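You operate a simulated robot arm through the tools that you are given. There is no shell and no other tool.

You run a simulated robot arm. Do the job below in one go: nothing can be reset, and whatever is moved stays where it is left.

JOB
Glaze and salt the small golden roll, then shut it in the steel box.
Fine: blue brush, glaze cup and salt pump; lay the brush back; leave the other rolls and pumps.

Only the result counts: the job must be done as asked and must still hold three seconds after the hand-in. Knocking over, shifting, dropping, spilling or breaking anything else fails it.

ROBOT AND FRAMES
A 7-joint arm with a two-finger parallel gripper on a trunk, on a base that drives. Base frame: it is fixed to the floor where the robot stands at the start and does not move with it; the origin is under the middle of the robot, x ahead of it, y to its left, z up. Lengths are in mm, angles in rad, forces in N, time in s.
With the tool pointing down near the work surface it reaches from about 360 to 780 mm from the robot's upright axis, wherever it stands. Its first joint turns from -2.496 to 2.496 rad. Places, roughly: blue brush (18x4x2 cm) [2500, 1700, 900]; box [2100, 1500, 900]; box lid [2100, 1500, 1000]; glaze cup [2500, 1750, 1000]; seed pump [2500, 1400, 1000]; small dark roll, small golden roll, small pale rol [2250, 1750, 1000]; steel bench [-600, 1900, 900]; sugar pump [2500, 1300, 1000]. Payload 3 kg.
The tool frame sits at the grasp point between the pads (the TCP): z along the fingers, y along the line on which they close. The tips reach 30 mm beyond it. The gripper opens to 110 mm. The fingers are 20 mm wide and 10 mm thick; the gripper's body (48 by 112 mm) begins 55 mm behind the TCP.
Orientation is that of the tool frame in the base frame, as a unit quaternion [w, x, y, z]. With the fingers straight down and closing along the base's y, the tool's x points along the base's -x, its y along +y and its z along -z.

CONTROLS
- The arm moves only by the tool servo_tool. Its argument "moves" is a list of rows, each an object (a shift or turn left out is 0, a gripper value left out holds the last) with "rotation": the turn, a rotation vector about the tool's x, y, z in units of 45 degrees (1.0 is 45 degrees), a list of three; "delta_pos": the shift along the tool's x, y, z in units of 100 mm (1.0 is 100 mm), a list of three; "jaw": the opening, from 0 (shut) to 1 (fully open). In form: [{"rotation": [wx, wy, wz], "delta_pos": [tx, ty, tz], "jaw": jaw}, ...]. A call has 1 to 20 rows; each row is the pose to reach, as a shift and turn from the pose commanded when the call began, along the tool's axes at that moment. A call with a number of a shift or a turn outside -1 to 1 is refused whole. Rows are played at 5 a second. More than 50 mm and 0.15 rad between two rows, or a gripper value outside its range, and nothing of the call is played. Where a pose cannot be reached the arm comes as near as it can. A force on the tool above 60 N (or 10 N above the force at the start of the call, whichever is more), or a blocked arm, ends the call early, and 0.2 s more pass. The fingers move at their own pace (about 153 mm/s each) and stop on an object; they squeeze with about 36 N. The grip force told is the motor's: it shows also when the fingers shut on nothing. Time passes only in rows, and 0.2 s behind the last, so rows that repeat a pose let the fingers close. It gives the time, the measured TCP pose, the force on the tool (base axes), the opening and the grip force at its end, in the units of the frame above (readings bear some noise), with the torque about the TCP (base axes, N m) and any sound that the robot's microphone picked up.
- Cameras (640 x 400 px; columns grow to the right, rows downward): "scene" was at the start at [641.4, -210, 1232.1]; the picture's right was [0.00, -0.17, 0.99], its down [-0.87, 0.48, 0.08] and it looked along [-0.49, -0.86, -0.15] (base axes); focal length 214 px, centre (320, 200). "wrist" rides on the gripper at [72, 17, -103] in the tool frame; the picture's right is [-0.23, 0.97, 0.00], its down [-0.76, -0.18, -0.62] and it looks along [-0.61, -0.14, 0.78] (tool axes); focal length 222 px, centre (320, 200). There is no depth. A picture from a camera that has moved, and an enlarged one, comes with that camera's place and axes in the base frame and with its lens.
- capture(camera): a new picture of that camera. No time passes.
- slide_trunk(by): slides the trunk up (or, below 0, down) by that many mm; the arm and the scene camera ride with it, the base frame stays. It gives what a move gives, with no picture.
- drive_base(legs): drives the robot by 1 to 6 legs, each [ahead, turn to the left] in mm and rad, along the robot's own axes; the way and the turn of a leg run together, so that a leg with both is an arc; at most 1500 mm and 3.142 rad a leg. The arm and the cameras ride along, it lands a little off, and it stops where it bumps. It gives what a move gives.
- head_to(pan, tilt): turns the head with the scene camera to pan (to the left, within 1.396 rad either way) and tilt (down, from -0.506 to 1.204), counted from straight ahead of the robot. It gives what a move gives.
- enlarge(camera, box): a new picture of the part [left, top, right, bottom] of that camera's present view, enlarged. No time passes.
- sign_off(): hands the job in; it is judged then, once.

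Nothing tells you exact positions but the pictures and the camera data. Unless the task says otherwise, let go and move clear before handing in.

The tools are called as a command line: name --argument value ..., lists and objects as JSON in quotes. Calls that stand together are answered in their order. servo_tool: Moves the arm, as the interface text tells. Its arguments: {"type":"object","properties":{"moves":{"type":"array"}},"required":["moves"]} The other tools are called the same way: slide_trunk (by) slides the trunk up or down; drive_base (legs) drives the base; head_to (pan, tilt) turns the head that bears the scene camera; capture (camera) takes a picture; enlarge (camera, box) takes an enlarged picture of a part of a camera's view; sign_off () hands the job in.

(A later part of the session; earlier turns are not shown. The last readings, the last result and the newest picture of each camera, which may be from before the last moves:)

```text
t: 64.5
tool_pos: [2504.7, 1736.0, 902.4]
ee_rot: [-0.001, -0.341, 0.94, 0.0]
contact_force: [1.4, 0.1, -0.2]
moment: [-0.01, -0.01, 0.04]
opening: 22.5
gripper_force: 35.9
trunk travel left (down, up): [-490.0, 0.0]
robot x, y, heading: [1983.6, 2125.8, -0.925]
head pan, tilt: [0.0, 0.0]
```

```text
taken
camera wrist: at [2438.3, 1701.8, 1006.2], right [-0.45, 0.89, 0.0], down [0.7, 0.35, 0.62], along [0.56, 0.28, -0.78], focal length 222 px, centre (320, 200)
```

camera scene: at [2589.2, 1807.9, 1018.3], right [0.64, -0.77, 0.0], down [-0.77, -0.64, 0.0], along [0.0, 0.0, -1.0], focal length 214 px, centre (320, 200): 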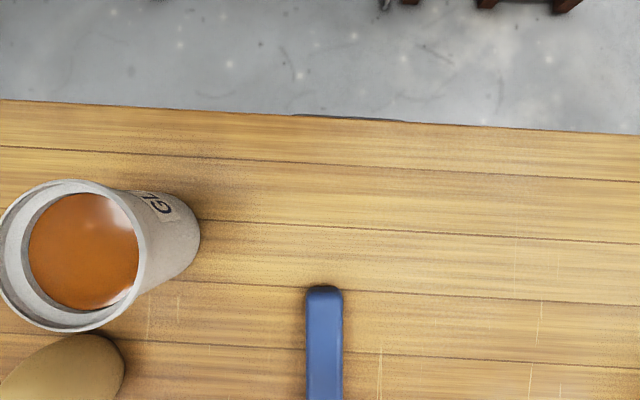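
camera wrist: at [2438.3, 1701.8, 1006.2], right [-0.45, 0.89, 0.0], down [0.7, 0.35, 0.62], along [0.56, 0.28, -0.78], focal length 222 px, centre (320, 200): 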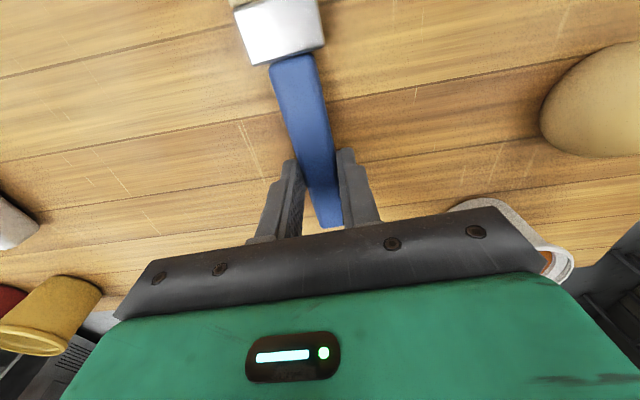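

The brush is gripped (22.5 mm). I'll note this pose for laying it back, lift it clear, and tilt the bristles down.

servo_tool --moves '[{"delta_pos": [0, 0, -0.3]}, {"delta_pos": [0, 0, -0.6]}, {"delta_pos": [0, 0, -1]}, {"delta_pos": [0, 0, -1]}]'

servo_tool --moves '[{"delta_pos": [0, 0, -0.3], "rotation": [0, -0.167, 0]}, {"delta_pos": [0, 0, -0.6], "rotation": [0, -0.333, 0]}, {"delta_pos": [0, 0, -0.9], "rotation": [0, -0.5, 0]}, {"delta_pos": [0, 0, -0.9], "rotation": [0, -0.667, 0]}, {"delta_pos": [0, 0, -0.9], "rotation": [0, -0.833, 0]}, {"delta_pos": [0, 0, -0.9], "rotation": [0, -1, 0]}, {"delta_pos": [0, 0, -0.9], "rotation": [0, -1, 0]}]'

servo_tool --moves '[{"rotation": [0, -0.167, 0]}, {"rotation": [0, -0.333, 0]}, {"rotation": [0, -0.333, 0]}]'

capture --camera "wrist"

capture --camera "scene"

```text
t: 65.5
tool_pos: [2506.4, 1734.5, 1003.3]
ee_rot: [0.0, -0.341, 0.94, 0.0]
contact_force: [0.6, 0.2, -0.3]
moment: [-0.01, -0.02, 0.0]
opening: 22.9
gripper_force: 35.6
trunk travel left (down, up): [-490.0, 0.0]
robot x, y, heading: [1981.5, 2124.8, -0.923]
head pan, tilt: [0.0, 0.0]
```

```text
t: 67.1
tool_pos: [2504.6, 1734.9, 1091.6]
ee_rot: [0.361, -0.315, 0.868, 0.131]
contact_force: [0.3, 0.0, 0.0]
moment: [0.05, -0.04, -0.03]
opening: 22.9
gripper_force: 35.8
trunk travel left (down, up): [-490.0, 0.0]
robot x, y, heading: [1979.8, 2124.0, -0.932]
head pan, tilt: [0.0, 0.0]
```

```text
t: 67.9
tool_pos: [2504.6, 1734.7, 1091.3]
ee_rot: [0.47, -0.296, 0.814, 0.171]
contact_force: [0.1, -0.6, -0.5]
moment: [0.01, 0.0, -0.04]
opening: 22.7
gripper_force: 36.3
trunk travel left (down, up): [-490.0, 0.0]
robot x, y, heading: [1981.1, 2126.7, -0.925]
head pan, tilt: [0.0, 0.0]
```

```text
taken
camera wrist: at [2396.5, 1667.1, 1081.2], right [-0.54, 0.82, 0.2], down [-0.01, -0.24, 0.97], along [0.84, 0.52, 0.13], focal length 222 px, centre (320, 200)
```

wrist: 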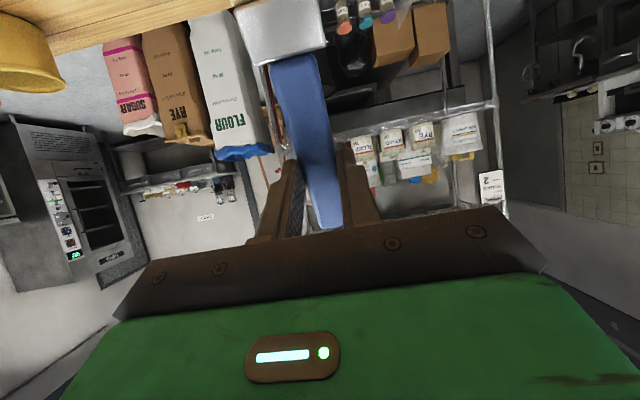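

```text
taken
camera scene: at [2518.6, 1750.2, 1206.8], right [0.64, -0.77, 0.0], down [-0.38, -0.32, -0.87], along [0.66, 0.56, -0.5], focal length 214 px, centre (320, 200)
```

scene: 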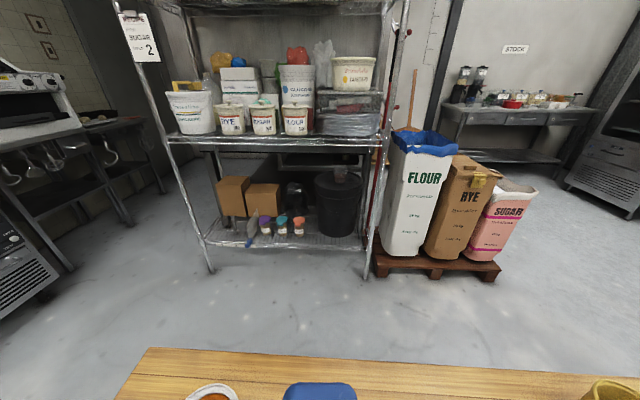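

Tilt of 60° reached, brush firm. The bristle tip is about 119 mm below the TCP; I'll carry it over the cup centre (about 2497, 1880) in two hops and check.

servo_tool --moves '[{"delta_pos": [-0.153, 0.29, 0.265]}, {"delta_pos": [-0.306, 0.579, 0.53]}, {"delta_pos": [-0.306, 0.579, 0.53]}]'

servo_tool --moves '[{"delta_pos": [-0.153, 0.29, 0.265]}, {"delta_pos": [-0.306, 0.579, 0.53]}, {"delta_pos": [-0.306, 0.579, 0.53]}]'

head_to --pan 0.0 --tilt 1.0

capture --camera "scene"

capture --camera "wrist"

```text
t: 68.7
tool_pos: [2513.9, 1818.0, 1090.7]
ee_rot: [0.47, -0.295, 0.814, 0.17]
contact_force: [0.1, -0.4, -0.6]
moment: [0.0, 0.02, 0.03]
opening: 22.9
gripper_force: 35.8
trunk travel left (down, up): [-490.0, 0.0]
robot x, y, heading: [1980.4, 2125.2, -0.927]
head pan, tilt: [0.0, 0.0]
```

```text
t: 69.5
tool_pos: [2525.3, 1901.7, 1090.9]
ee_rot: [0.47, -0.295, 0.814, 0.171]
contact_force: [0.1, 0.0, 0.6]
moment: [0.03, 0.01, 0.0]
opening: 22.8
gripper_force: 35.9
trunk travel left (down, up): [-490.0, 0.0]
robot x, y, heading: [1982.0, 2123.8, -0.929]
head pan, tilt: [0.0, 0.0]
```

```text
t: 70.7
tool_pos: [2523.7, 1900.9, 1090.7]
ee_rot: [0.47, -0.295, 0.814, 0.171]
contact_force: [0.1, 0.4, -0.3]
moment: [-0.02, 0.02, -0.02]
opening: 22.5
gripper_force: 36.1
trunk travel left (down, up): [-490.0, 0.0]
robot x, y, heading: [1984.7, 2128.6, -0.927]
head pan, tilt: [0.0, 1.0]
```

```text
taken
camera scene: at [2492.1, 1877.4, 1140.9], right [0.64, -0.77, 0.0], down [-0.77, -0.64, -0.05], along [0.04, 0.03, -1.0], focal length 214 px, centre (320, 200)
```

scene: 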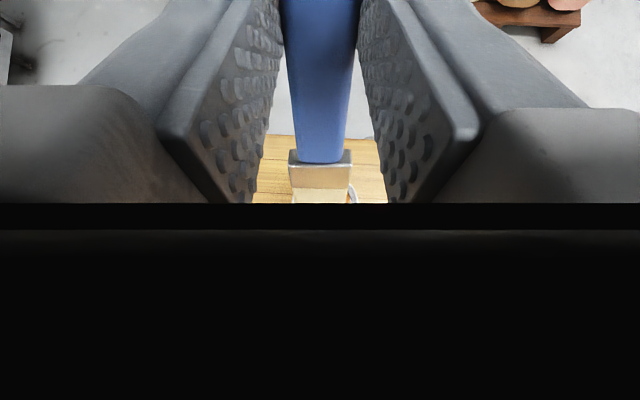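

```text
taken
camera wrist: at [2416.8, 1833.4, 1080.8], right [-0.54, 0.82, 0.2], down [-0.01, -0.24, 0.97], along [0.84, 0.52, 0.13], focal length 222 px, centre (320, 200)
```

wrist: 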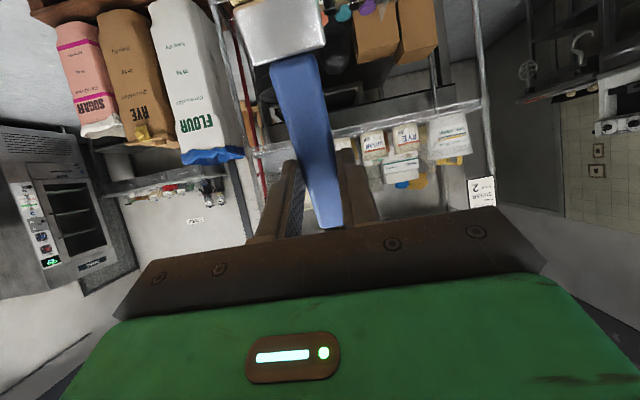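

The fingers block the straight view; I'll swing the head to see past the handle onto the bristles and cup.

head_to --pan 0.9 --tilt 0.6

capture --camera "scene"

head_to --pan -1.0 --tilt 0.6

capture --camera "scene"

```text
t: 71.9
tool_pos: [2525.1, 1900.6, 1091.3]
ee_rot: [0.471, -0.295, 0.814, 0.171]
contact_force: [0.1, -0.8, 0.5]
moment: [0.0, 0.0, -0.01]
opening: 22.9
gripper_force: 35.6
trunk travel left (down, up): [-490.0, 0.0]
robot x, y, heading: [1986.4, 2127.6, -0.924]
head pan, tilt: [0.901, 0.6]
```

```text
taken
camera scene: at [2450.1, 1932.5, 1175.9], right [0.92, -0.04, -0.39], down [-0.27, -0.8, -0.54], along [-0.29, 0.6, -0.75], focal length 214 px, centre (320, 200)
```

scene: 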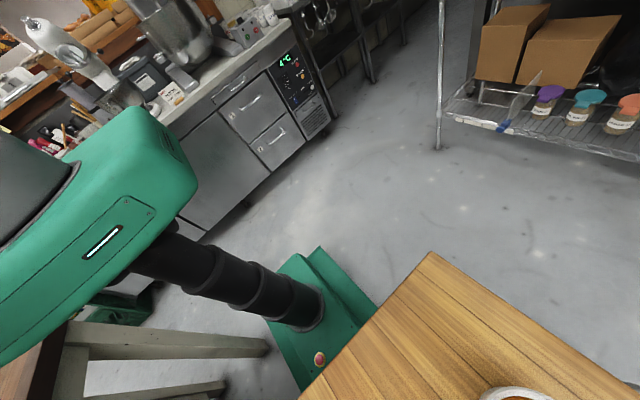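

```text
t: 73.8
tool_pos: [2523.4, 1901.3, 1091.7]
ee_rot: [0.47, -0.295, 0.814, 0.171]
contact_force: [-0.7, 0.8, 0.0]
moment: [0.0, 0.0, 0.03]
opening: 22.7
gripper_force: 35.7
trunk travel left (down, up): [-490.0, 0.0]
robot x, y, heading: [1982.5, 2128.6, -0.927]
head pan, tilt: [-1.0, 0.6]
```

```text
taken
camera scene: at [2537.5, 1818.4, 1179.4], right [-0.21, -0.88, 0.42], down [-0.82, -0.07, -0.56], along [0.52, -0.47, -0.71], focal length 214 px, centre (320, 200)
```

scene: 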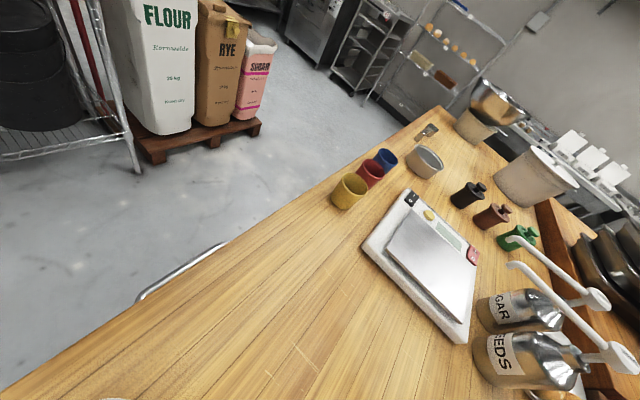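

head_to --pan 0.9 --tilt 1.1

capture --camera "scene"

head_to --pan 0.45 --tilt 0.8

capture --camera "scene"

```text
t: 75.7
tool_pos: [2525.3, 1902.5, 1090.9]
ee_rot: [0.47, -0.294, 0.814, 0.17]
contact_force: [0.3, -0.4, -0.5]
moment: [0.0, 0.02, -0.01]
opening: 23.0
gripper_force: 35.2
trunk travel left (down, up): [-490.0, 0.0]
robot x, y, heading: [1978.9, 2126.9, -0.925]
head pan, tilt: [0.901, 1.1]
```

```text
taken
camera scene: at [2437.6, 1896.3, 1150.4], right [0.92, -0.04, -0.39], down [-0.09, -0.99, -0.12], along [-0.38, 0.14, -0.91], focal length 214 px, centre (320, 200)
```

scene: 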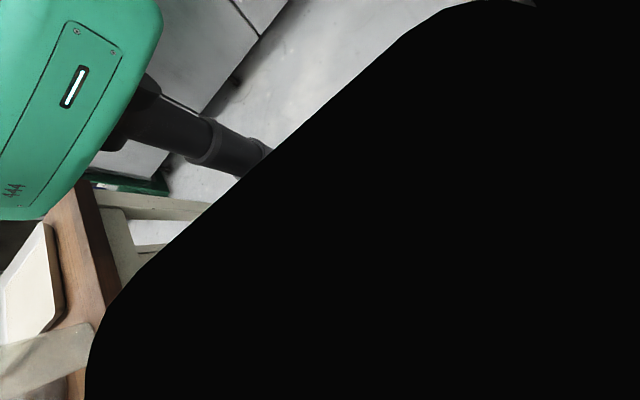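

```text
t: 76.6
tool_pos: [2524.5, 1902.6, 1091.0]
ee_rot: [0.47, -0.296, 0.814, 0.171]
contact_force: [-0.2, 0.3, -0.3]
moment: [-0.01, 0.02, -0.03]
opening: 22.7
gripper_force: 35.7
trunk travel left (down, up): [-490.0, 0.0]
robot x, y, heading: [1982.4, 2123.7, -0.925]
head pan, tilt: [0.45, 0.799]
```

```text
taken
camera scene: at [2477.2, 1910.8, 1152.5], right [0.87, -0.45, -0.22], down [-0.5, -0.82, -0.28], along [-0.05, 0.35, -0.93], focal length 214 px, centre (320, 200)
```

scene: 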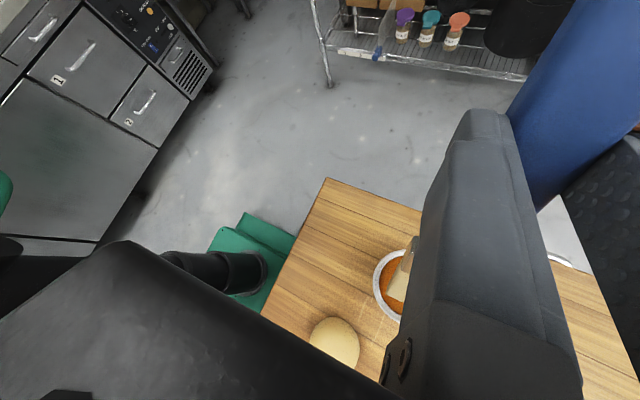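

The rim matches my predicted cup position, and the bristles hang over it. A closer look before dipping.

enlarge --camera "scene" --box '[340, 220, 468, 300]'

```text
5.00 times, centred on (404, 260) of scene
camera zoom: at [2477.2, 1910.8, 1152.5], right [0.87, -0.45, -0.22], down [-0.5, -0.82, -0.28], along [-0.05, 0.35, -0.93], focal length 1072 px, centre (-100, -100)
```

zoom: 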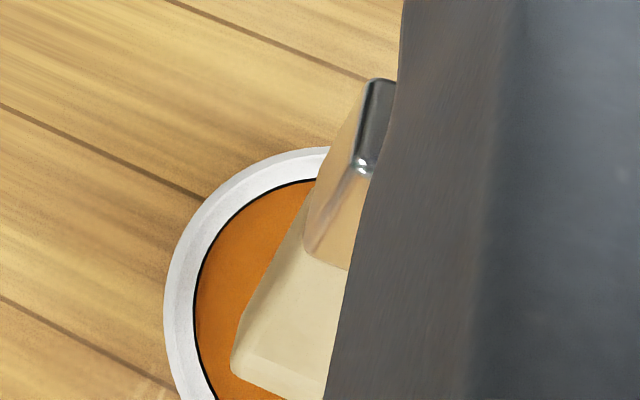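

Well placed. Lowering 60 mm first, checking, then into the glaze.

servo_tool --moves '[{"delta_pos": [0.26, 0, 0.15]}, {"delta_pos": [0.52, 0, 0.3]}, {"delta_pos": [0.52, 0, 0.3]}]'

enlarge --camera "scene" --box '[340, 220, 468, 300]'

capture --camera "scene"

```text
t: 77.4
tool_pos: [2523.8, 1902.9, 1030.5]
ee_rot: [0.47, -0.295, 0.814, 0.17]
contact_force: [0.0, 0.4, -0.2]
moment: [-0.02, -0.01, -0.02]
opening: 22.7
gripper_force: 36.3
trunk travel left (down, up): [-490.0, 0.0]
robot x, y, heading: [1984.0, 2124.2, -0.928]
head pan, tilt: [0.45, 0.799]
```

```text
5.00 times, centred on (404, 260) of scene
camera zoom: at [2476.9, 1911.8, 1092.3], right [0.87, -0.45, -0.22], down [-0.5, -0.82, -0.28], along [-0.05, 0.35, -0.93], focal length 1072 px, centre (-100, -100)
```

zoom: 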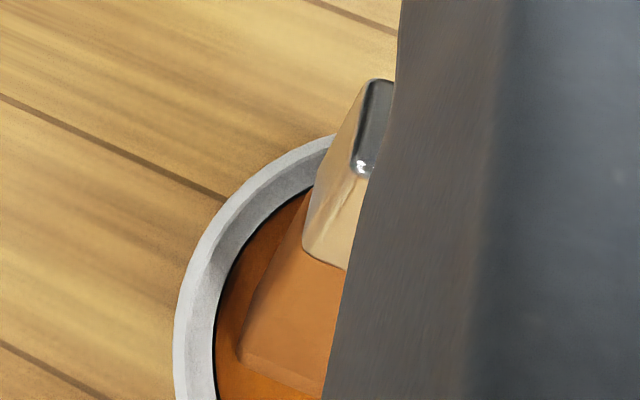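

```text
taken
camera scene: at [2476.9, 1911.8, 1092.3], right [0.87, -0.45, -0.22], down [-0.5, -0.82, -0.28], along [-0.05, 0.35, -0.93], focal length 214 px, centre (320, 200)
```

scene: 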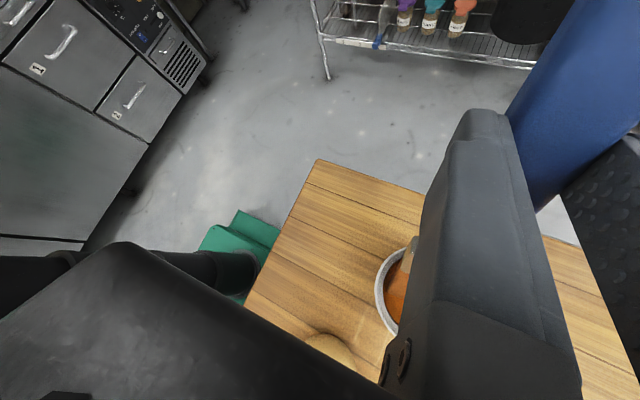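

The bristles have taken the glaze colour. I'll dip a few mm more, then lift out and let it drain over the cup.

servo_tool --moves '[{"delta_pos": [0.052, 0, 0.03]}, {"delta_pos": [0.052, 0, 0.03]}, {"delta_pos": [0.052, 0, 0.03]}, {"delta_pos": [-0.05, 0, -0.03]}, {"delta_pos": [-0.2, 0, -0.115]}, {"delta_pos": [-0.35, 0, -0.2]}, {"delta_pos": [-0.35, 0, -0.2]}, {"delta_pos": [-0.35, 0, -0.2]}, {"delta_pos": [-0.35, 0, -0.2]}, {"delta_pos": [-0.35, 0, -0.2]}, {"delta_pos": [-0.35, 0, -0.2]}]'

enlarge --camera "scene" --box '[308, 210, 468, 310]'

```text
t: 79.8
tool_pos: [2523.2, 1902.9, 1072.1]
ee_rot: [0.47, -0.295, 0.815, 0.17]
contact_force: [0.1, -0.2, 0.4]
moment: [-0.04, -0.02, 0.0]
opening: 22.7
gripper_force: 36.0
trunk travel left (down, up): [-490.0, 0.0]
robot x, y, heading: [1979.5, 2123.1, -0.929]
head pan, tilt: [0.45, 0.799]
```

```text
4.00 times, centred on (388, 260) of scene
camera zoom: at [2476.9, 1912.1, 1133.3], right [0.87, -0.45, -0.22], down [-0.5, -0.82, -0.28], along [-0.05, 0.35, -0.93], focal length 858 px, centre (48, -40)
```

zoom: 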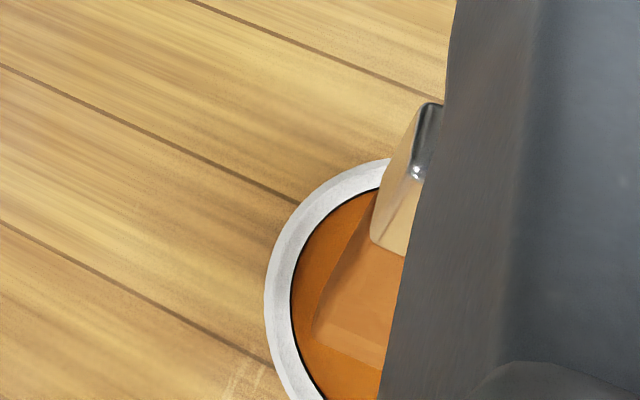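

Brush loaded. I'll carry it round in front of the other rolls (not over them) to above the golden roll at about (2250, 1742).

servo_tool --moves '[{"delta_pos": [-0.13, -0.22, -0.07]}, {"delta_pos": [-0.26, -0.45, -0.15]}, {"delta_pos": [-0.26, -0.45, -0.15]}]'

servo_tool --moves '[{"delta_pos": [0.17, 0, -0.29]}, {"delta_pos": [0.33, 0, -0.58]}, {"delta_pos": [0.5, 0, -0.866]}, {"delta_pos": [0.5, 0, -0.866]}]'

servo_tool --moves '[{"delta_pos": [0.17, 0, -0.29]}, {"delta_pos": [0.33, 0, -0.58]}, {"delta_pos": [0.5, 0, -0.866]}, {"delta_pos": [0.5, 0, -0.866]}]'

servo_tool --moves '[{"delta_pos": [0.18, 0, -0.315]}, {"delta_pos": [0.36, 0, -0.628]}, {"delta_pos": [0.36, 0, -0.628]}]'

capture --camera "scene"

```text
t: 80.6
tool_pos: [2553.9, 1868.6, 1103.2]
ee_rot: [0.469, -0.295, 0.815, 0.17]
contact_force: [-0.4, 0.6, -0.2]
moment: [-0.01, -0.04, 0.02]
opening: 22.8
gripper_force: 36.2
trunk travel left (down, up): [-490.0, 0.0]
robot x, y, heading: [1982.6, 2125.5, -0.929]
head pan, tilt: [0.45, 0.799]
```

```text
t: 81.6
tool_pos: [2475.9, 1805.3, 1101.0]
ee_rot: [0.47, -0.295, 0.814, 0.171]
contact_force: [0.2, -0.1, -0.7]
moment: [0.03, 0.04, -0.01]
opening: 22.7
gripper_force: 35.8
trunk travel left (down, up): [-490.0, 0.0]
robot x, y, heading: [1980.5, 2124.6, -0.926]
head pan, tilt: [0.45, 0.799]
```

```text
t: 82.6
tool_pos: [2398.2, 1741.5, 1101.9]
ee_rot: [0.469, -0.296, 0.814, 0.171]
contact_force: [0.4, 0.4, -0.7]
moment: [-0.01, 0.0, 0.0]
opening: 22.7
gripper_force: 36.0
trunk travel left (down, up): [-490.0, 0.0]
robot x, y, heading: [1982.1, 2127.2, -0.922]
head pan, tilt: [0.45, 0.799]
```

```text
t: 83.4
tool_pos: [2342.6, 1692.9, 1102.2]
ee_rot: [0.47, -0.295, 0.814, 0.17]
contact_force: [0.3, -0.7, -0.7]
moment: [0.01, -0.03, 0.01]
opening: 22.8
gripper_force: 36.3
trunk travel left (down, up): [-490.0, 0.0]
robot x, y, heading: [1980.8, 2129.5, -0.93]
head pan, tilt: [0.45, 0.799]
```

```text
taken
camera scene: at [2296.2, 1702.3, 1162.7], right [0.87, -0.45, -0.22], down [-0.5, -0.82, -0.28], along [-0.05, 0.35, -0.93], focal length 214 px, centre (320, 200)
```

scene: 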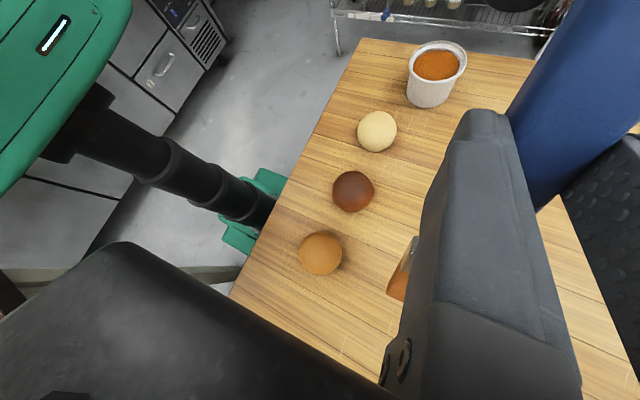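

The golden roll is confirmed at (2248, 1741). I'll bring the bristles over it and down to just above its top.

servo_tool --moves '[{"delta_pos": [0, 0.33, 0]}, {"delta_pos": [0, 0.66, 0]}, {"delta_pos": [0, 0.966, 0]}, {"delta_pos": [0, 0.966, 0]}]'

servo_tool --moves '[{"delta_pos": [0.23, 0, 0.133]}, {"delta_pos": [0.4, 0, 0.23]}, {"delta_pos": [0.4, 0, 0.23]}]'

capture --camera "scene"

enlarge --camera "scene" --box '[308, 210, 468, 310]'

```text
t: 84.4
tool_pos: [2280.5, 1765.7, 1104.6]
ee_rot: [0.47, -0.295, 0.814, 0.171]
contact_force: [-0.5, -0.6, -0.5]
moment: [0.0, -0.02, -0.05]
opening: 22.9
gripper_force: 35.8
trunk travel left (down, up): [-490.0, 0.0]
robot x, y, heading: [1981.6, 2126.6, -0.927]
head pan, tilt: [0.45, 0.799]
```

```text
t: 85.2
tool_pos: [2280.2, 1766.7, 1057.5]
ee_rot: [0.471, -0.295, 0.814, 0.17]
contact_force: [-0.3, 0.5, -0.4]
moment: [-0.03, 0.02, 0.02]
opening: 22.6
gripper_force: 35.8
trunk travel left (down, up): [-490.0, 0.0]
robot x, y, heading: [1983.2, 2126.5, -0.928]
head pan, tilt: [0.45, 0.799]
```

```text
taken
camera scene: at [2233.3, 1777.0, 1119.1], right [0.87, -0.45, -0.22], down [-0.5, -0.82, -0.28], along [-0.05, 0.35, -0.93], focal length 214 px, centre (320, 200)
```

scene: 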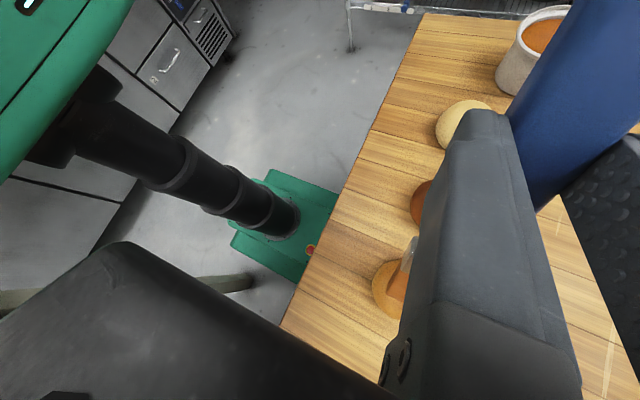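

```text
4.00 times, centred on (388, 260) of scene
camera zoom: at [2233.3, 1777.0, 1119.1], right [0.87, -0.45, -0.22], down [-0.5, -0.82, -0.28], along [-0.05, 0.35, -0.93], focal length 858 px, centre (48, -40)
```

zoom: 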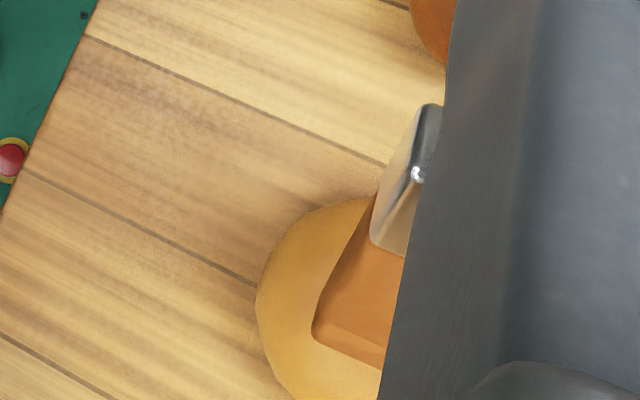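

Bristles are centred over the golden roll. Lowering gently to find contact.

servo_tool --moves '[{"delta_pos": [0.087, 0, 0.05]}, {"delta_pos": [0.173, 0, 0.1]}, {"delta_pos": [0.2, 0, 0.115]}, {"delta_pos": [0.2, 0, 0.115]}]'

enlarge --camera "scene" --box '[308, 210, 468, 310]'

```text
t: 86.2
tool_pos: [2281.7, 1766.8, 1035.1]
ee_rot: [0.47, -0.295, 0.814, 0.171]
contact_force: [-0.7, -0.5, -1.2]
moment: [-0.03, -0.03, -0.01]
opening: 22.8
gripper_force: 35.7
trunk travel left (down, up): [-490.0, 0.0]
robot x, y, heading: [1980.8, 2124.8, -0.929]
head pan, tilt: [0.45, 0.799]
```

```text
4.00 times, centred on (388, 260) of scene
camera zoom: at [2234.1, 1776.9, 1096.0], right [0.87, -0.45, -0.22], down [-0.5, -0.82, -0.28], along [-0.05, 0.35, -0.93], focal length 858 px, centre (48, -40)
```

zoom: 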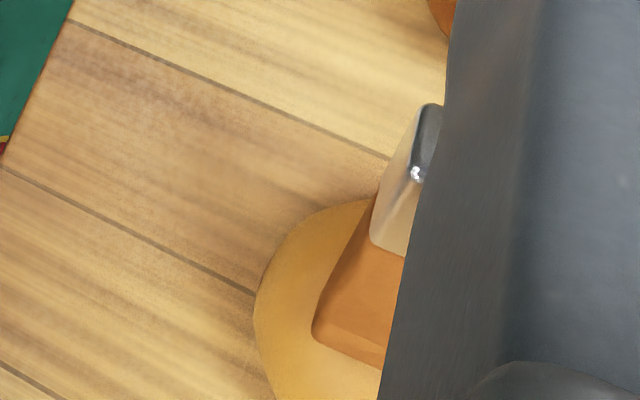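

servo_tool --moves '[{"delta_pos": [0.026, 0, 0.015]}, {"delta_pos": [0.052, 0, 0.03]}, {"delta_pos": [0.078, 0, 0.045]}, {"delta_pos": [0.078, 0, 0.045]}]'

enlarge --camera "scene" --box '[308, 210, 468, 310]'

```text
t: 87.2
tool_pos: [2281.5, 1768.2, 1026.4]
ee_rot: [0.469, -0.296, 0.814, 0.17]
contact_force: [6.4, 5.4, 23.3]
moment: [-0.08, 0.02, 0.03]
opening: 22.9
gripper_force: 36.2
trunk travel left (down, up): [-490.0, 0.0]
robot x, y, heading: [1983.4, 2123.8, -0.927]
head pan, tilt: [0.45, 0.799]
```

```text
4.00 times, centred on (388, 260) of scene
camera zoom: at [2234.1, 1778.1, 1087.1], right [0.87, -0.45, -0.22], down [-0.5, -0.82, -0.28], along [-0.05, 0.35, -0.94], focal length 858 px, centre (48, -40)
```

zoom: 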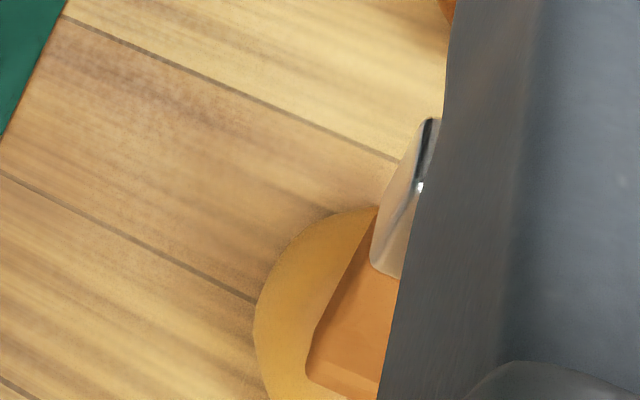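

Contact found (23 N, a bit firm — the brush gave slightly in the grip). I'll ease off and make light strokes over the top.

servo_tool --moves '[{"delta_pos": [-0.035, 0, -0.02]}, {"delta_pos": [-0.035, 0, -0.02]}]'

servo_tool --moves '[{"delta_pos": [0.05, 0, -0.087]}, {"delta_pos": [0, 0, 0]}, {"delta_pos": [-0.05, 0, 0.087]}, {"delta_pos": [-0.05, 0.08, 0.087]}, {"delta_pos": [0.05, 0.08, -0.087]}, {"delta_pos": [0.05, -0.08, -0.087]}, {"delta_pos": [-0.05, -0.08, 0.087]}, {"delta_pos": [0, 0, 0]}]'

servo_tool --moves '[{"delta_pos": [-0.17, 0, -0.1]}, {"delta_pos": [-0.35, 0, -0.2]}, {"delta_pos": [-0.52, 0, -0.3]}, {"delta_pos": [-0.7, 0, -0.4]}, {"delta_pos": [-0.7, 0, -0.4]}]'

capture --camera "scene"

enlarge --camera "scene" --box '[308, 210, 468, 310]'

```text
t: 87.8
tool_pos: [2281.6, 1767.2, 1030.1]
ee_rot: [0.469, -0.295, 0.815, 0.17]
contact_force: [0.1, 1.1, 0.7]
moment: [0.02, 0.02, 0.0]
opening: 22.6
gripper_force: 35.7
trunk travel left (down, up): [-490.0, 0.0]
robot x, y, heading: [1984.1, 2127.3, -0.926]
head pan, tilt: [0.45, 0.799]
```

```text
t: 89.6
tool_pos: [2282.0, 1766.6, 1027.7]
ee_rot: [0.469, -0.296, 0.814, 0.17]
contact_force: [0.7, 0.2, -0.7]
moment: [-0.06, -0.01, 0.0]
opening: 22.6
gripper_force: 36.0
trunk travel left (down, up): [-490.0, 0.0]
robot x, y, heading: [1979.5, 2125.7, -0.926]
head pan, tilt: [0.45, 0.799]
```

```text
t: 90.8
tool_pos: [2281.9, 1769.1, 1108.5]
ee_rot: [0.47, -0.295, 0.814, 0.171]
contact_force: [-0.5, 0.6, -0.9]
moment: [0.04, 0.0, 0.0]
opening: 22.4
gripper_force: 36.6
trunk travel left (down, up): [-490.0, 0.0]
robot x, y, heading: [1983.5, 2127.4, -0.929]
head pan, tilt: [0.45, 0.799]
```

```text
taken
camera scene: at [2234.5, 1778.8, 1170.6], right [0.87, -0.45, -0.22], down [-0.5, -0.82, -0.28], along [-0.05, 0.35, -0.93], focal length 214 px, centre (320, 200)
```

scene: 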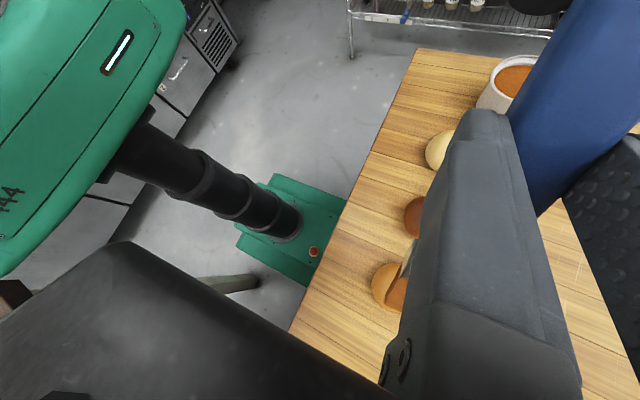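

```text
4.00 times, centred on (388, 260) of scene
camera zoom: at [2234.5, 1778.8, 1170.6], right [0.87, -0.45, -0.22], down [-0.5, -0.82, -0.28], along [-0.05, 0.35, -0.93], focal length 858 px, centre (48, -40)
```

zoom: 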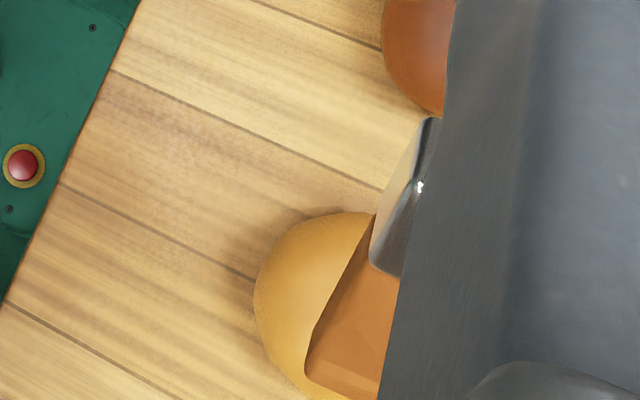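

I'll move the brush aside forward and look at the roll's top.

servo_tool --moves '[{"delta_pos": [0, -0.33, 0]}, {"delta_pos": [0, -0.66, 0]}, {"delta_pos": [0, -0.966, 0]}, {"delta_pos": [0, -0.966, 0]}]'

enlarge --camera "scene" --box '[260, 100, 420, 300]'

```text
t: 91.8
tool_pos: [2344.0, 1695.0, 1110.2]
ee_rot: [0.47, -0.295, 0.814, 0.171]
contact_force: [0.5, -0.1, -1.0]
moment: [-0.01, 0.03, -0.05]
opening: 23.1
gripper_force: 36.3
trunk travel left (down, up): [-490.0, 0.0]
robot x, y, heading: [1982.5, 2127.3, -0.924]
head pan, tilt: [0.45, 0.799]
```

```text
2.00 times, centred on (340, 200) of scene
camera zoom: at [2297.3, 1704.3, 1170.7], right [0.87, -0.45, -0.22], down [-0.5, -0.82, -0.28], along [-0.05, 0.35, -0.93], focal length 429 px, centre (280, 200)
```

zoom: 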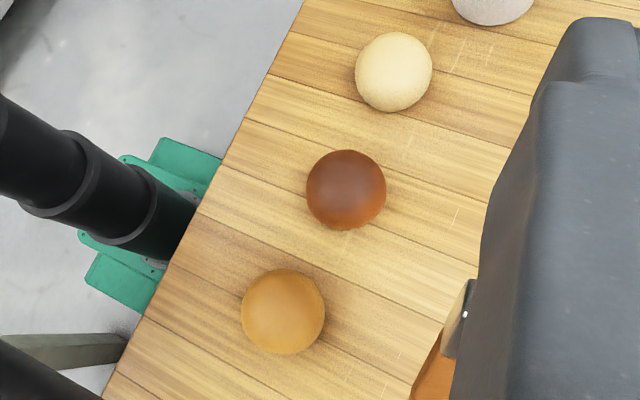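

enlarge --camera "scene" --box '[304, 215, 368, 295]'

enlarge --camera "scene" --box '[380, 210, 444, 290]'

```text
5.00 times, centred on (336, 255) of scene
camera zoom: at [2297.3, 1704.3, 1170.7], right [0.87, -0.45, -0.22], down [-0.5, -0.82, -0.28], along [-0.05, 0.35, -0.93], focal length 1072 px, centre (240, -75)
```

zoom: 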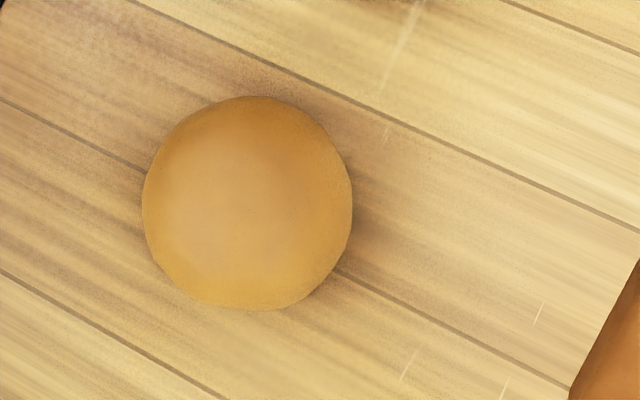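

```text
5.00 times, centred on (412, 250) of scene
camera zoom: at [2297.3, 1704.3, 1170.7], right [0.87, -0.45, -0.22], down [-0.5, -0.82, -0.28], along [-0.05, 0.35, -0.93], focal length 1072 px, centre (-140, -50)
```

zoom: 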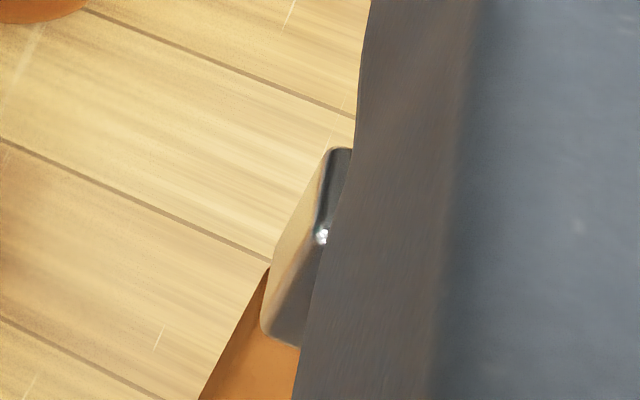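

No clear change visible and my strokes were barely touching, so I'll go back and brush again with a steady light press.

servo_tool --moves '[{"delta_pos": [0, 0.33, 0]}, {"delta_pos": [0, 0.66, 0]}, {"delta_pos": [0, 0.966, 0]}, {"delta_pos": [0, 0.966, 0]}]'

servo_tool --moves '[{"delta_pos": [0.25, 0, 0.145]}, {"delta_pos": [0.5, 0, 0.29]}, {"delta_pos": [0.65, 0, 0.375]}, {"delta_pos": [0.7, 0, 0.405]}, {"delta_pos": [0.7, 0, 0.405]}]'

servo_tool --moves '[{"delta_pos": [0.017, 0, 0.01]}, {"delta_pos": [0.017, 0, 0.01]}]'

```text
t: 92.8
tool_pos: [2280.8, 1769.6, 1111.5]
ee_rot: [0.469, -0.295, 0.814, 0.171]
contact_force: [-0.3, 0.1, -0.8]
moment: [0.0, -0.03, 0.0]
opening: 22.7
gripper_force: 36.2
trunk travel left (down, up): [-490.0, 0.0]
robot x, y, heading: [1982.7, 2127.2, -0.928]
head pan, tilt: [0.45, 0.799]
```

```text
t: 94.0
tool_pos: [2282.2, 1767.5, 1029.7]
ee_rot: [0.469, -0.295, 0.815, 0.17]
contact_force: [0.8, 0.3, -0.8]
moment: [0.01, 0.01, 0.02]
opening: 22.8
gripper_force: 36.0
trunk travel left (down, up): [-490.0, 0.0]
robot x, y, heading: [1984.5, 2128.4, -0.929]
head pan, tilt: [0.45, 0.799]
```

```text
t: 94.6
tool_pos: [2283.0, 1767.9, 1027.3]
ee_rot: [0.47, -0.296, 0.814, 0.171]
contact_force: [0.7, 0.5, -0.9]
moment: [0.02, 0.0, 0.01]
opening: 22.8
gripper_force: 36.2
trunk travel left (down, up): [-490.0, 0.0]
robot x, y, heading: [1983.6, 2126.1, -0.925]
head pan, tilt: [0.45, 0.799]
```

servo_tool --moves '[{"delta_pos": [0.017, 0, 0.01]}, {"delta_pos": [0.017, 0, 0.01]}]'

servo_tool --moves '[{"delta_pos": [0.017, 0, 0.01]}, {"delta_pos": [0.017, 0, 0.01]}]'

```text
t: 95.2
tool_pos: [2283.7, 1767.8, 1026.9]
ee_rot: [0.47, -0.296, 0.814, 0.171]
contact_force: [1.1, 0.1, 15.6]
moment: [-0.46, 0.43, 0.02]
opening: 23.0
gripper_force: 36.1
trunk travel left (down, up): [-490.0, 0.0]
robot x, y, heading: [1985.0, 2124.5, -0.927]
head pan, tilt: [0.45, 0.799]
```

```text
t: 95.8
tool_pos: [2283.2, 1770.8, 1023.7]
ee_rot: [0.47, -0.295, 0.814, 0.17]
contact_force: [6.1, 4.7, 22.5]
moment: [-0.14, 0.1, 0.04]
opening: 22.8
gripper_force: 35.9
trunk travel left (down, up): [-490.0, 0.0]
robot x, y, heading: [1982.8, 2125.9, -0.932]
head pan, tilt: [0.45, 0.799]
```

In firm contact now. I'll ease 1 mm and sweep across the dome following its curve.

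servo_tool --moves '[{"delta_pos": [-0.009, 0, -0.005]}, {"delta_pos": [0.027, 0, -0.054]}, {"delta_pos": [0.072, 0, -0.097]}, {"delta_pos": [0.027, 0, -0.054]}, {"delta_pos": [-0.009, 0, -0.005]}, {"delta_pos": [-0.033, 0, 0.05]}, {"delta_pos": [-0.048, 0, 0.111]}, {"delta_pos": [-0.033, 0, 0.05]}, {"delta_pos": [-0.009, 0, -0.005]}]'

servo_tool --moves '[{"delta_pos": [0, 0.06, 0]}, {"delta_pos": [0.012, 0.12, 0.007]}, {"delta_pos": [0, 0.06, 0]}, {"delta_pos": [0, 0, 0]}, {"delta_pos": [0, -0.06, 0]}, {"delta_pos": [0.012, -0.12, 0.007]}, {"delta_pos": [0, -0.06, 0]}, {"delta_pos": [0, 0, 0]}]'

enlarge --camera "scene" --box '[308, 210, 468, 310]'

```text
t: 97.8
tool_pos: [2281.4, 1766.1, 1023.9]
ee_rot: [0.469, -0.295, 0.815, 0.17]
contact_force: [-0.3, 0.8, -0.8]
moment: [0.0, 0.0, 0.0]
opening: 22.9
gripper_force: 36.1
trunk travel left (down, up): [-490.0, 0.0]
robot x, y, heading: [1979.0, 2127.9, -0.925]
head pan, tilt: [0.45, 0.799]
```

```text
t: 99.6
tool_pos: [2282.2, 1767.6, 1022.6]
ee_rot: [0.469, -0.296, 0.814, 0.17]
contact_force: [-0.2, 0.1, -0.6]
moment: [-0.01, 0.01, 0.02]
opening: 22.8
gripper_force: 36.0
trunk travel left (down, up): [-490.0, 0.0]
robot x, y, heading: [1981.9, 2122.5, -0.926]
head pan, tilt: [0.45, 0.799]
```

```text
4.00 times, centred on (388, 260) of scene
camera zoom: at [2234.9, 1777.4, 1084.1], right [0.87, -0.45, -0.22], down [-0.5, -0.82, -0.28], along [-0.05, 0.35, -0.94], focal length 858 px, centre (48, -40)
```

zoom: 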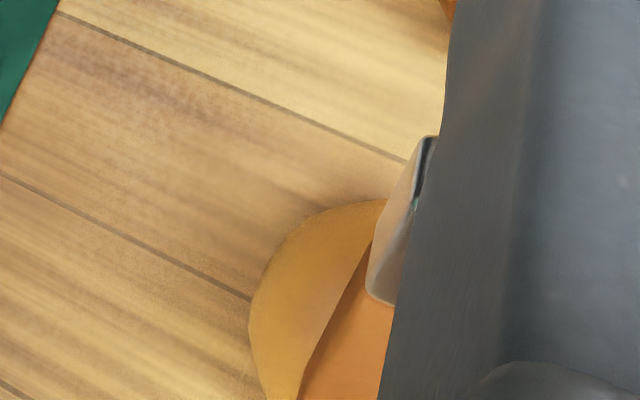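

The brush gives in the grip with each press. I'll lift away and inspect roll and brush.

servo_tool --moves '[{"delta_pos": [-0.17, 0, -0.1]}, {"delta_pos": [-0.35, 0, -0.2]}, {"delta_pos": [-0.52, 0, -0.3]}, {"delta_pos": [-0.7, 0, -0.4]}, {"delta_pos": [-0.7, 0, -0.4]}]'

servo_tool --moves '[{"delta_pos": [0, -0.33, 0]}, {"delta_pos": [0, -0.66, 0]}, {"delta_pos": [0, -0.966, 0]}, {"delta_pos": [0, -0.966, 0]}]'

enlarge --camera "scene" --box '[304, 215, 368, 295]'

capture --camera "wrist"

```text
t: 100.8
tool_pos: [2281.8, 1767.9, 1103.6]
ee_rot: [0.47, -0.295, 0.815, 0.17]
contact_force: [0.4, 0.0, 0.5]
moment: [0.0, 0.01, 0.0]
opening: 22.5
gripper_force: 36.1
trunk travel left (down, up): [-490.0, 0.0]
robot x, y, heading: [1981.1, 2123.9, -0.926]
head pan, tilt: [0.45, 0.799]
```

```text
t: 101.8
tool_pos: [2345.4, 1693.6, 1104.2]
ee_rot: [0.469, -0.296, 0.814, 0.171]
contact_force: [0.6, 0.4, 0.0]
moment: [-0.03, 0.01, 0.0]
opening: 23.0
gripper_force: 35.7
trunk travel left (down, up): [-490.0, 0.0]
robot x, y, heading: [1983.1, 2127.0, -0.927]
head pan, tilt: [0.45, 0.799]
```

```text
5.00 times, centred on (336, 255) of scene
camera zoom: at [2297.6, 1703.2, 1165.2], right [0.87, -0.45, -0.22], down [-0.5, -0.82, -0.28], along [-0.05, 0.35, -0.93], focal length 1072 px, centre (240, -75)
```

zoom: 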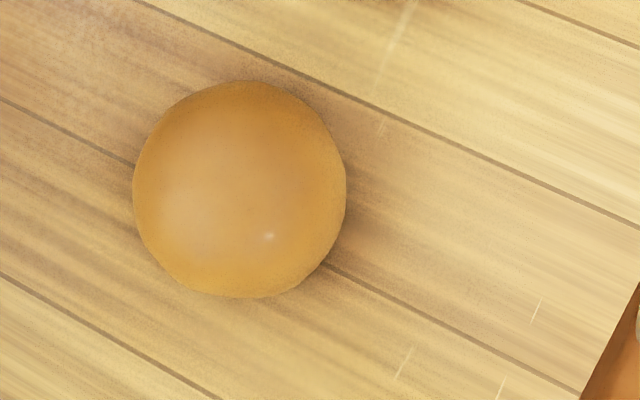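

```text
taken
camera wrist: at [2237.1, 1625.8, 1093.5], right [-0.54, 0.82, 0.2], down [-0.01, -0.24, 0.97], along [0.84, 0.52, 0.13], focal length 222 px, centre (320, 200)
```

wrist: 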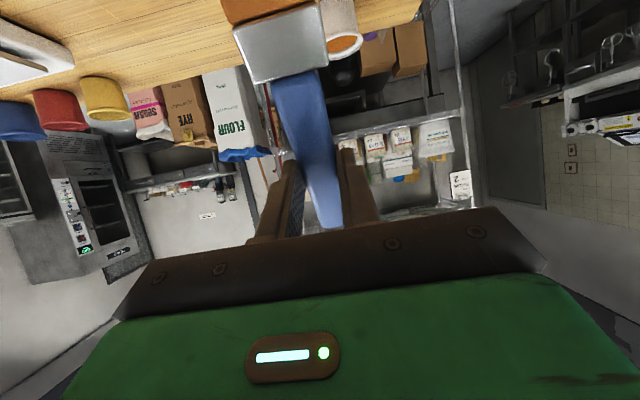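

A highlight now shows on the golden roll — glaze is going on, apparently building with strokes. I'll repeat with more strokes.

servo_tool --moves '[{"delta_pos": [0, 0.33, 0]}, {"delta_pos": [0, 0.66, 0]}, {"delta_pos": [0, 0.966, 0]}, {"delta_pos": [0, 0.966, 0]}]'

servo_tool --moves '[{"delta_pos": [0.25, 0, 0.145]}, {"delta_pos": [0.5, 0, 0.29]}, {"delta_pos": [0.65, 0, 0.375]}, {"delta_pos": [0.7, 0, 0.405]}, {"delta_pos": [0.7, 0, 0.405]}]'

servo_tool --moves '[{"delta_pos": [0.013, 0, 0.008]}, {"delta_pos": [0.026, 0, 0.015]}, {"delta_pos": [0.026, 0, 0.015]}]'

```text
t: 102.8
tool_pos: [2281.6, 1769.7, 1104.1]
ee_rot: [0.47, -0.296, 0.814, 0.172]
contact_force: [0.7, 1.2, 0.4]
moment: [-0.04, 0.01, -0.03]
opening: 22.8
gripper_force: 35.9
trunk travel left (down, up): [-490.0, 0.0]
robot x, y, heading: [1986.1, 2130.0, -0.93]
head pan, tilt: [0.45, 0.799]
```

```text
t: 104.0
tool_pos: [2284.6, 1768.5, 1023.7]
ee_rot: [0.469, -0.296, 0.814, 0.171]
contact_force: [0.3, 0.0, 0.1]
moment: [-0.04, 0.01, 0.0]
opening: 23.0
gripper_force: 36.2
trunk travel left (down, up): [-490.0, 0.0]
robot x, y, heading: [1980.9, 2129.0, -0.924]
head pan, tilt: [0.45, 0.799]
```

```text
t: 104.8
tool_pos: [2282.4, 1767.1, 1021.1]
ee_rot: [0.47, -0.296, 0.814, 0.171]
contact_force: [0.2, 0.0, 1.6]
moment: [-0.06, 0.05, -0.01]
opening: 22.9
gripper_force: 36.0
trunk travel left (down, up): [-490.0, 0.0]
robot x, y, heading: [1984.3, 2125.9, -0.923]
head pan, tilt: [0.45, 0.799]
```

servo_tool --moves '[{"delta_pos": [0.009, 0, 0.005]}, {"delta_pos": [0.031, 0, -0.028]}, {"delta_pos": [0.057, 0, -0.059]}, {"delta_pos": [0.031, 0, -0.028]}, {"delta_pos": [0.009, 0, 0.005]}, {"delta_pos": [-0.009, 0, 0.041]}, {"delta_pos": [-0.023, 0, 0.079]}, {"delta_pos": [-0.009, 0, 0.041]}, {"delta_pos": [0.009, 0, 0.005]}]'

servo_tool --moves '[{"delta_pos": [0.004, 0.05, 0.003]}, {"delta_pos": [0.009, 0.1, 0.005]}, {"delta_pos": [0.004, 0.05, 0.003]}, {"delta_pos": [0.004, 0, 0.003]}, {"delta_pos": [0.004, -0.05, 0.003]}, {"delta_pos": [0.009, -0.1, 0.005]}, {"delta_pos": [0.004, -0.05, 0.003]}, {"delta_pos": [0.004, 0, 0.003]}]'

servo_tool --moves '[{"delta_pos": [0.022, 0, -0.032]}, {"delta_pos": [0.048, 0, -0.064]}, {"delta_pos": [0.022, 0, -0.032]}, {"delta_pos": [0.004, 0, 0.003]}, {"delta_pos": [-0.018, 0, 0.038]}, {"delta_pos": [-0.03, 0, 0.075]}, {"delta_pos": [-0.018, 0, 0.038]}, {"delta_pos": [0.004, 0, 0.003]}]'

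```text
t: 106.8
tool_pos: [2282.4, 1768.4, 1019.8]
ee_rot: [0.47, -0.296, 0.814, 0.171]
contact_force: [-0.6, 0.0, -0.6]
moment: [0.0, 0.01, 0.0]
opening: 23.0
gripper_force: 35.9
trunk travel left (down, up): [-490.0, 0.0]
robot x, y, heading: [1983.4, 2123.8, -0.925]
head pan, tilt: [0.45, 0.799]
```

```text
t: 108.6
tool_pos: [2281.9, 1768.9, 1018.5]
ee_rot: [0.47, -0.295, 0.815, 0.17]
contact_force: [0.0, 0.5, -1.5]
moment: [-0.04, 0.0, -0.04]
opening: 22.6
gripper_force: 36.5
trunk travel left (down, up): [-490.0, 0.0]
robot x, y, heading: [1981.7, 2128.7, -0.921]
head pan, tilt: [0.45, 0.799]
```

```text
t: 110.4
tool_pos: [2282.3, 1768.4, 1018.2]
ee_rot: [0.47, -0.295, 0.814, 0.171]
contact_force: [0.3, 0.1, -0.2]
moment: [-0.01, 0.0, 0.02]
opening: 22.8
gripper_force: 35.8
trunk travel left (down, up): [-490.0, 0.0]
robot x, y, heading: [1979.1, 2125.8, -0.923]
head pan, tilt: [0.45, 0.799]
```

servo_tool --moves '[{"delta_pos": [-0.17, 0, -0.1]}, {"delta_pos": [-0.35, 0, -0.2]}, {"delta_pos": [-0.52, 0, -0.3]}, {"delta_pos": [-0.74, 0, -0.43]}, {"delta_pos": [-0.74, 0, -0.43]}]'

servo_tool --moves '[{"delta_pos": [0, -0.33, 0]}, {"delta_pos": [0, -0.66, 0]}, {"delta_pos": [0, -0.966, 0]}, {"delta_pos": [0, -0.966, 0]}]'

enlarge --camera "scene" --box '[304, 215, 368, 295]'

enlarge --camera "scene" --box '[260, 100, 420, 300]'

capture --camera "wrist"

```text
t: 111.6
tool_pos: [2282.8, 1769.2, 1103.8]
ee_rot: [0.471, -0.295, 0.814, 0.17]
contact_force: [-0.4, 0.0, -0.6]
moment: [0.02, 0.0, 0.05]
opening: 22.9
gripper_force: 35.7
trunk travel left (down, up): [-490.0, 0.0]
robot x, y, heading: [1980.6, 2127.2, -0.923]
head pan, tilt: [0.45, 0.799]
```

```text
t: 112.6
tool_pos: [2344.1, 1694.5, 1102.8]
ee_rot: [0.47, -0.295, 0.814, 0.171]
contact_force: [-0.1, -0.2, -0.1]
moment: [0.02, -0.01, 0.0]
opening: 22.8
gripper_force: 36.3
trunk travel left (down, up): [-490.0, 0.0]
robot x, y, heading: [1986.6, 2129.6, -0.927]
head pan, tilt: [0.45, 0.799]
```

```text
5.00 times, centred on (336, 255) of scene
camera zoom: at [2297.4, 1703.5, 1164.2], right [0.87, -0.45, -0.22], down [-0.5, -0.82, -0.28], along [-0.05, 0.35, -0.93], focal length 1072 px, centre (240, -75)
```

zoom: 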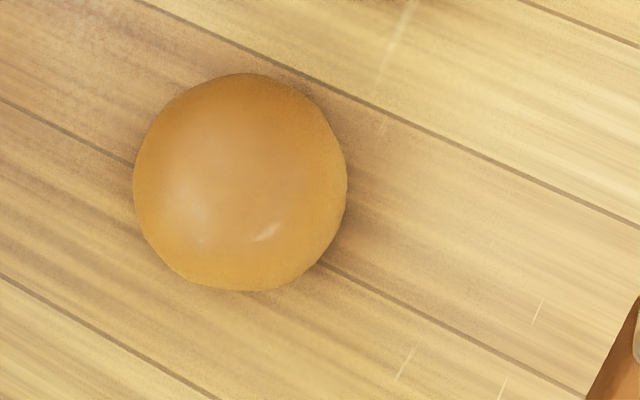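

```text
2.00 times, centred on (340, 200) of scene
camera zoom: at [2297.4, 1703.5, 1164.2], right [0.87, -0.45, -0.22], down [-0.5, -0.82, -0.28], along [-0.05, 0.35, -0.93], focal length 429 px, centre (280, 200)
```

zoom: 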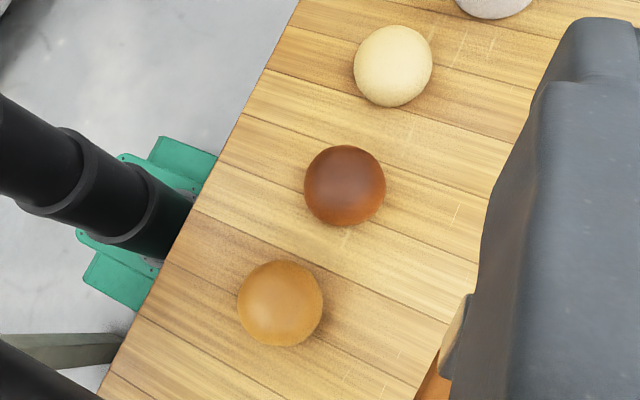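

```text
taken
camera wrist: at [2236.9, 1626.0, 1092.4], right [-0.54, 0.82, 0.2], down [-0.01, -0.24, 0.97], along [0.84, 0.52, 0.13], focal length 222 px, centre (320, 200)
```

wrist: 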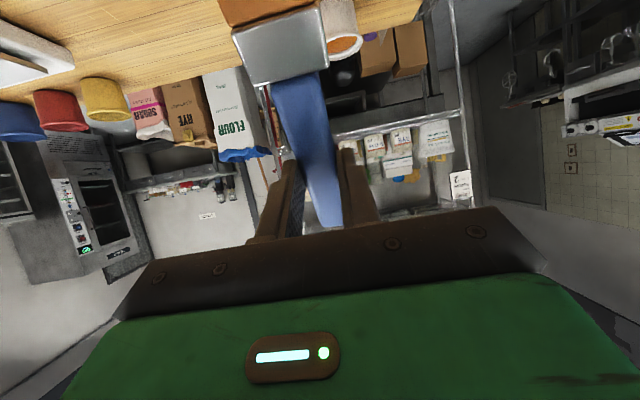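

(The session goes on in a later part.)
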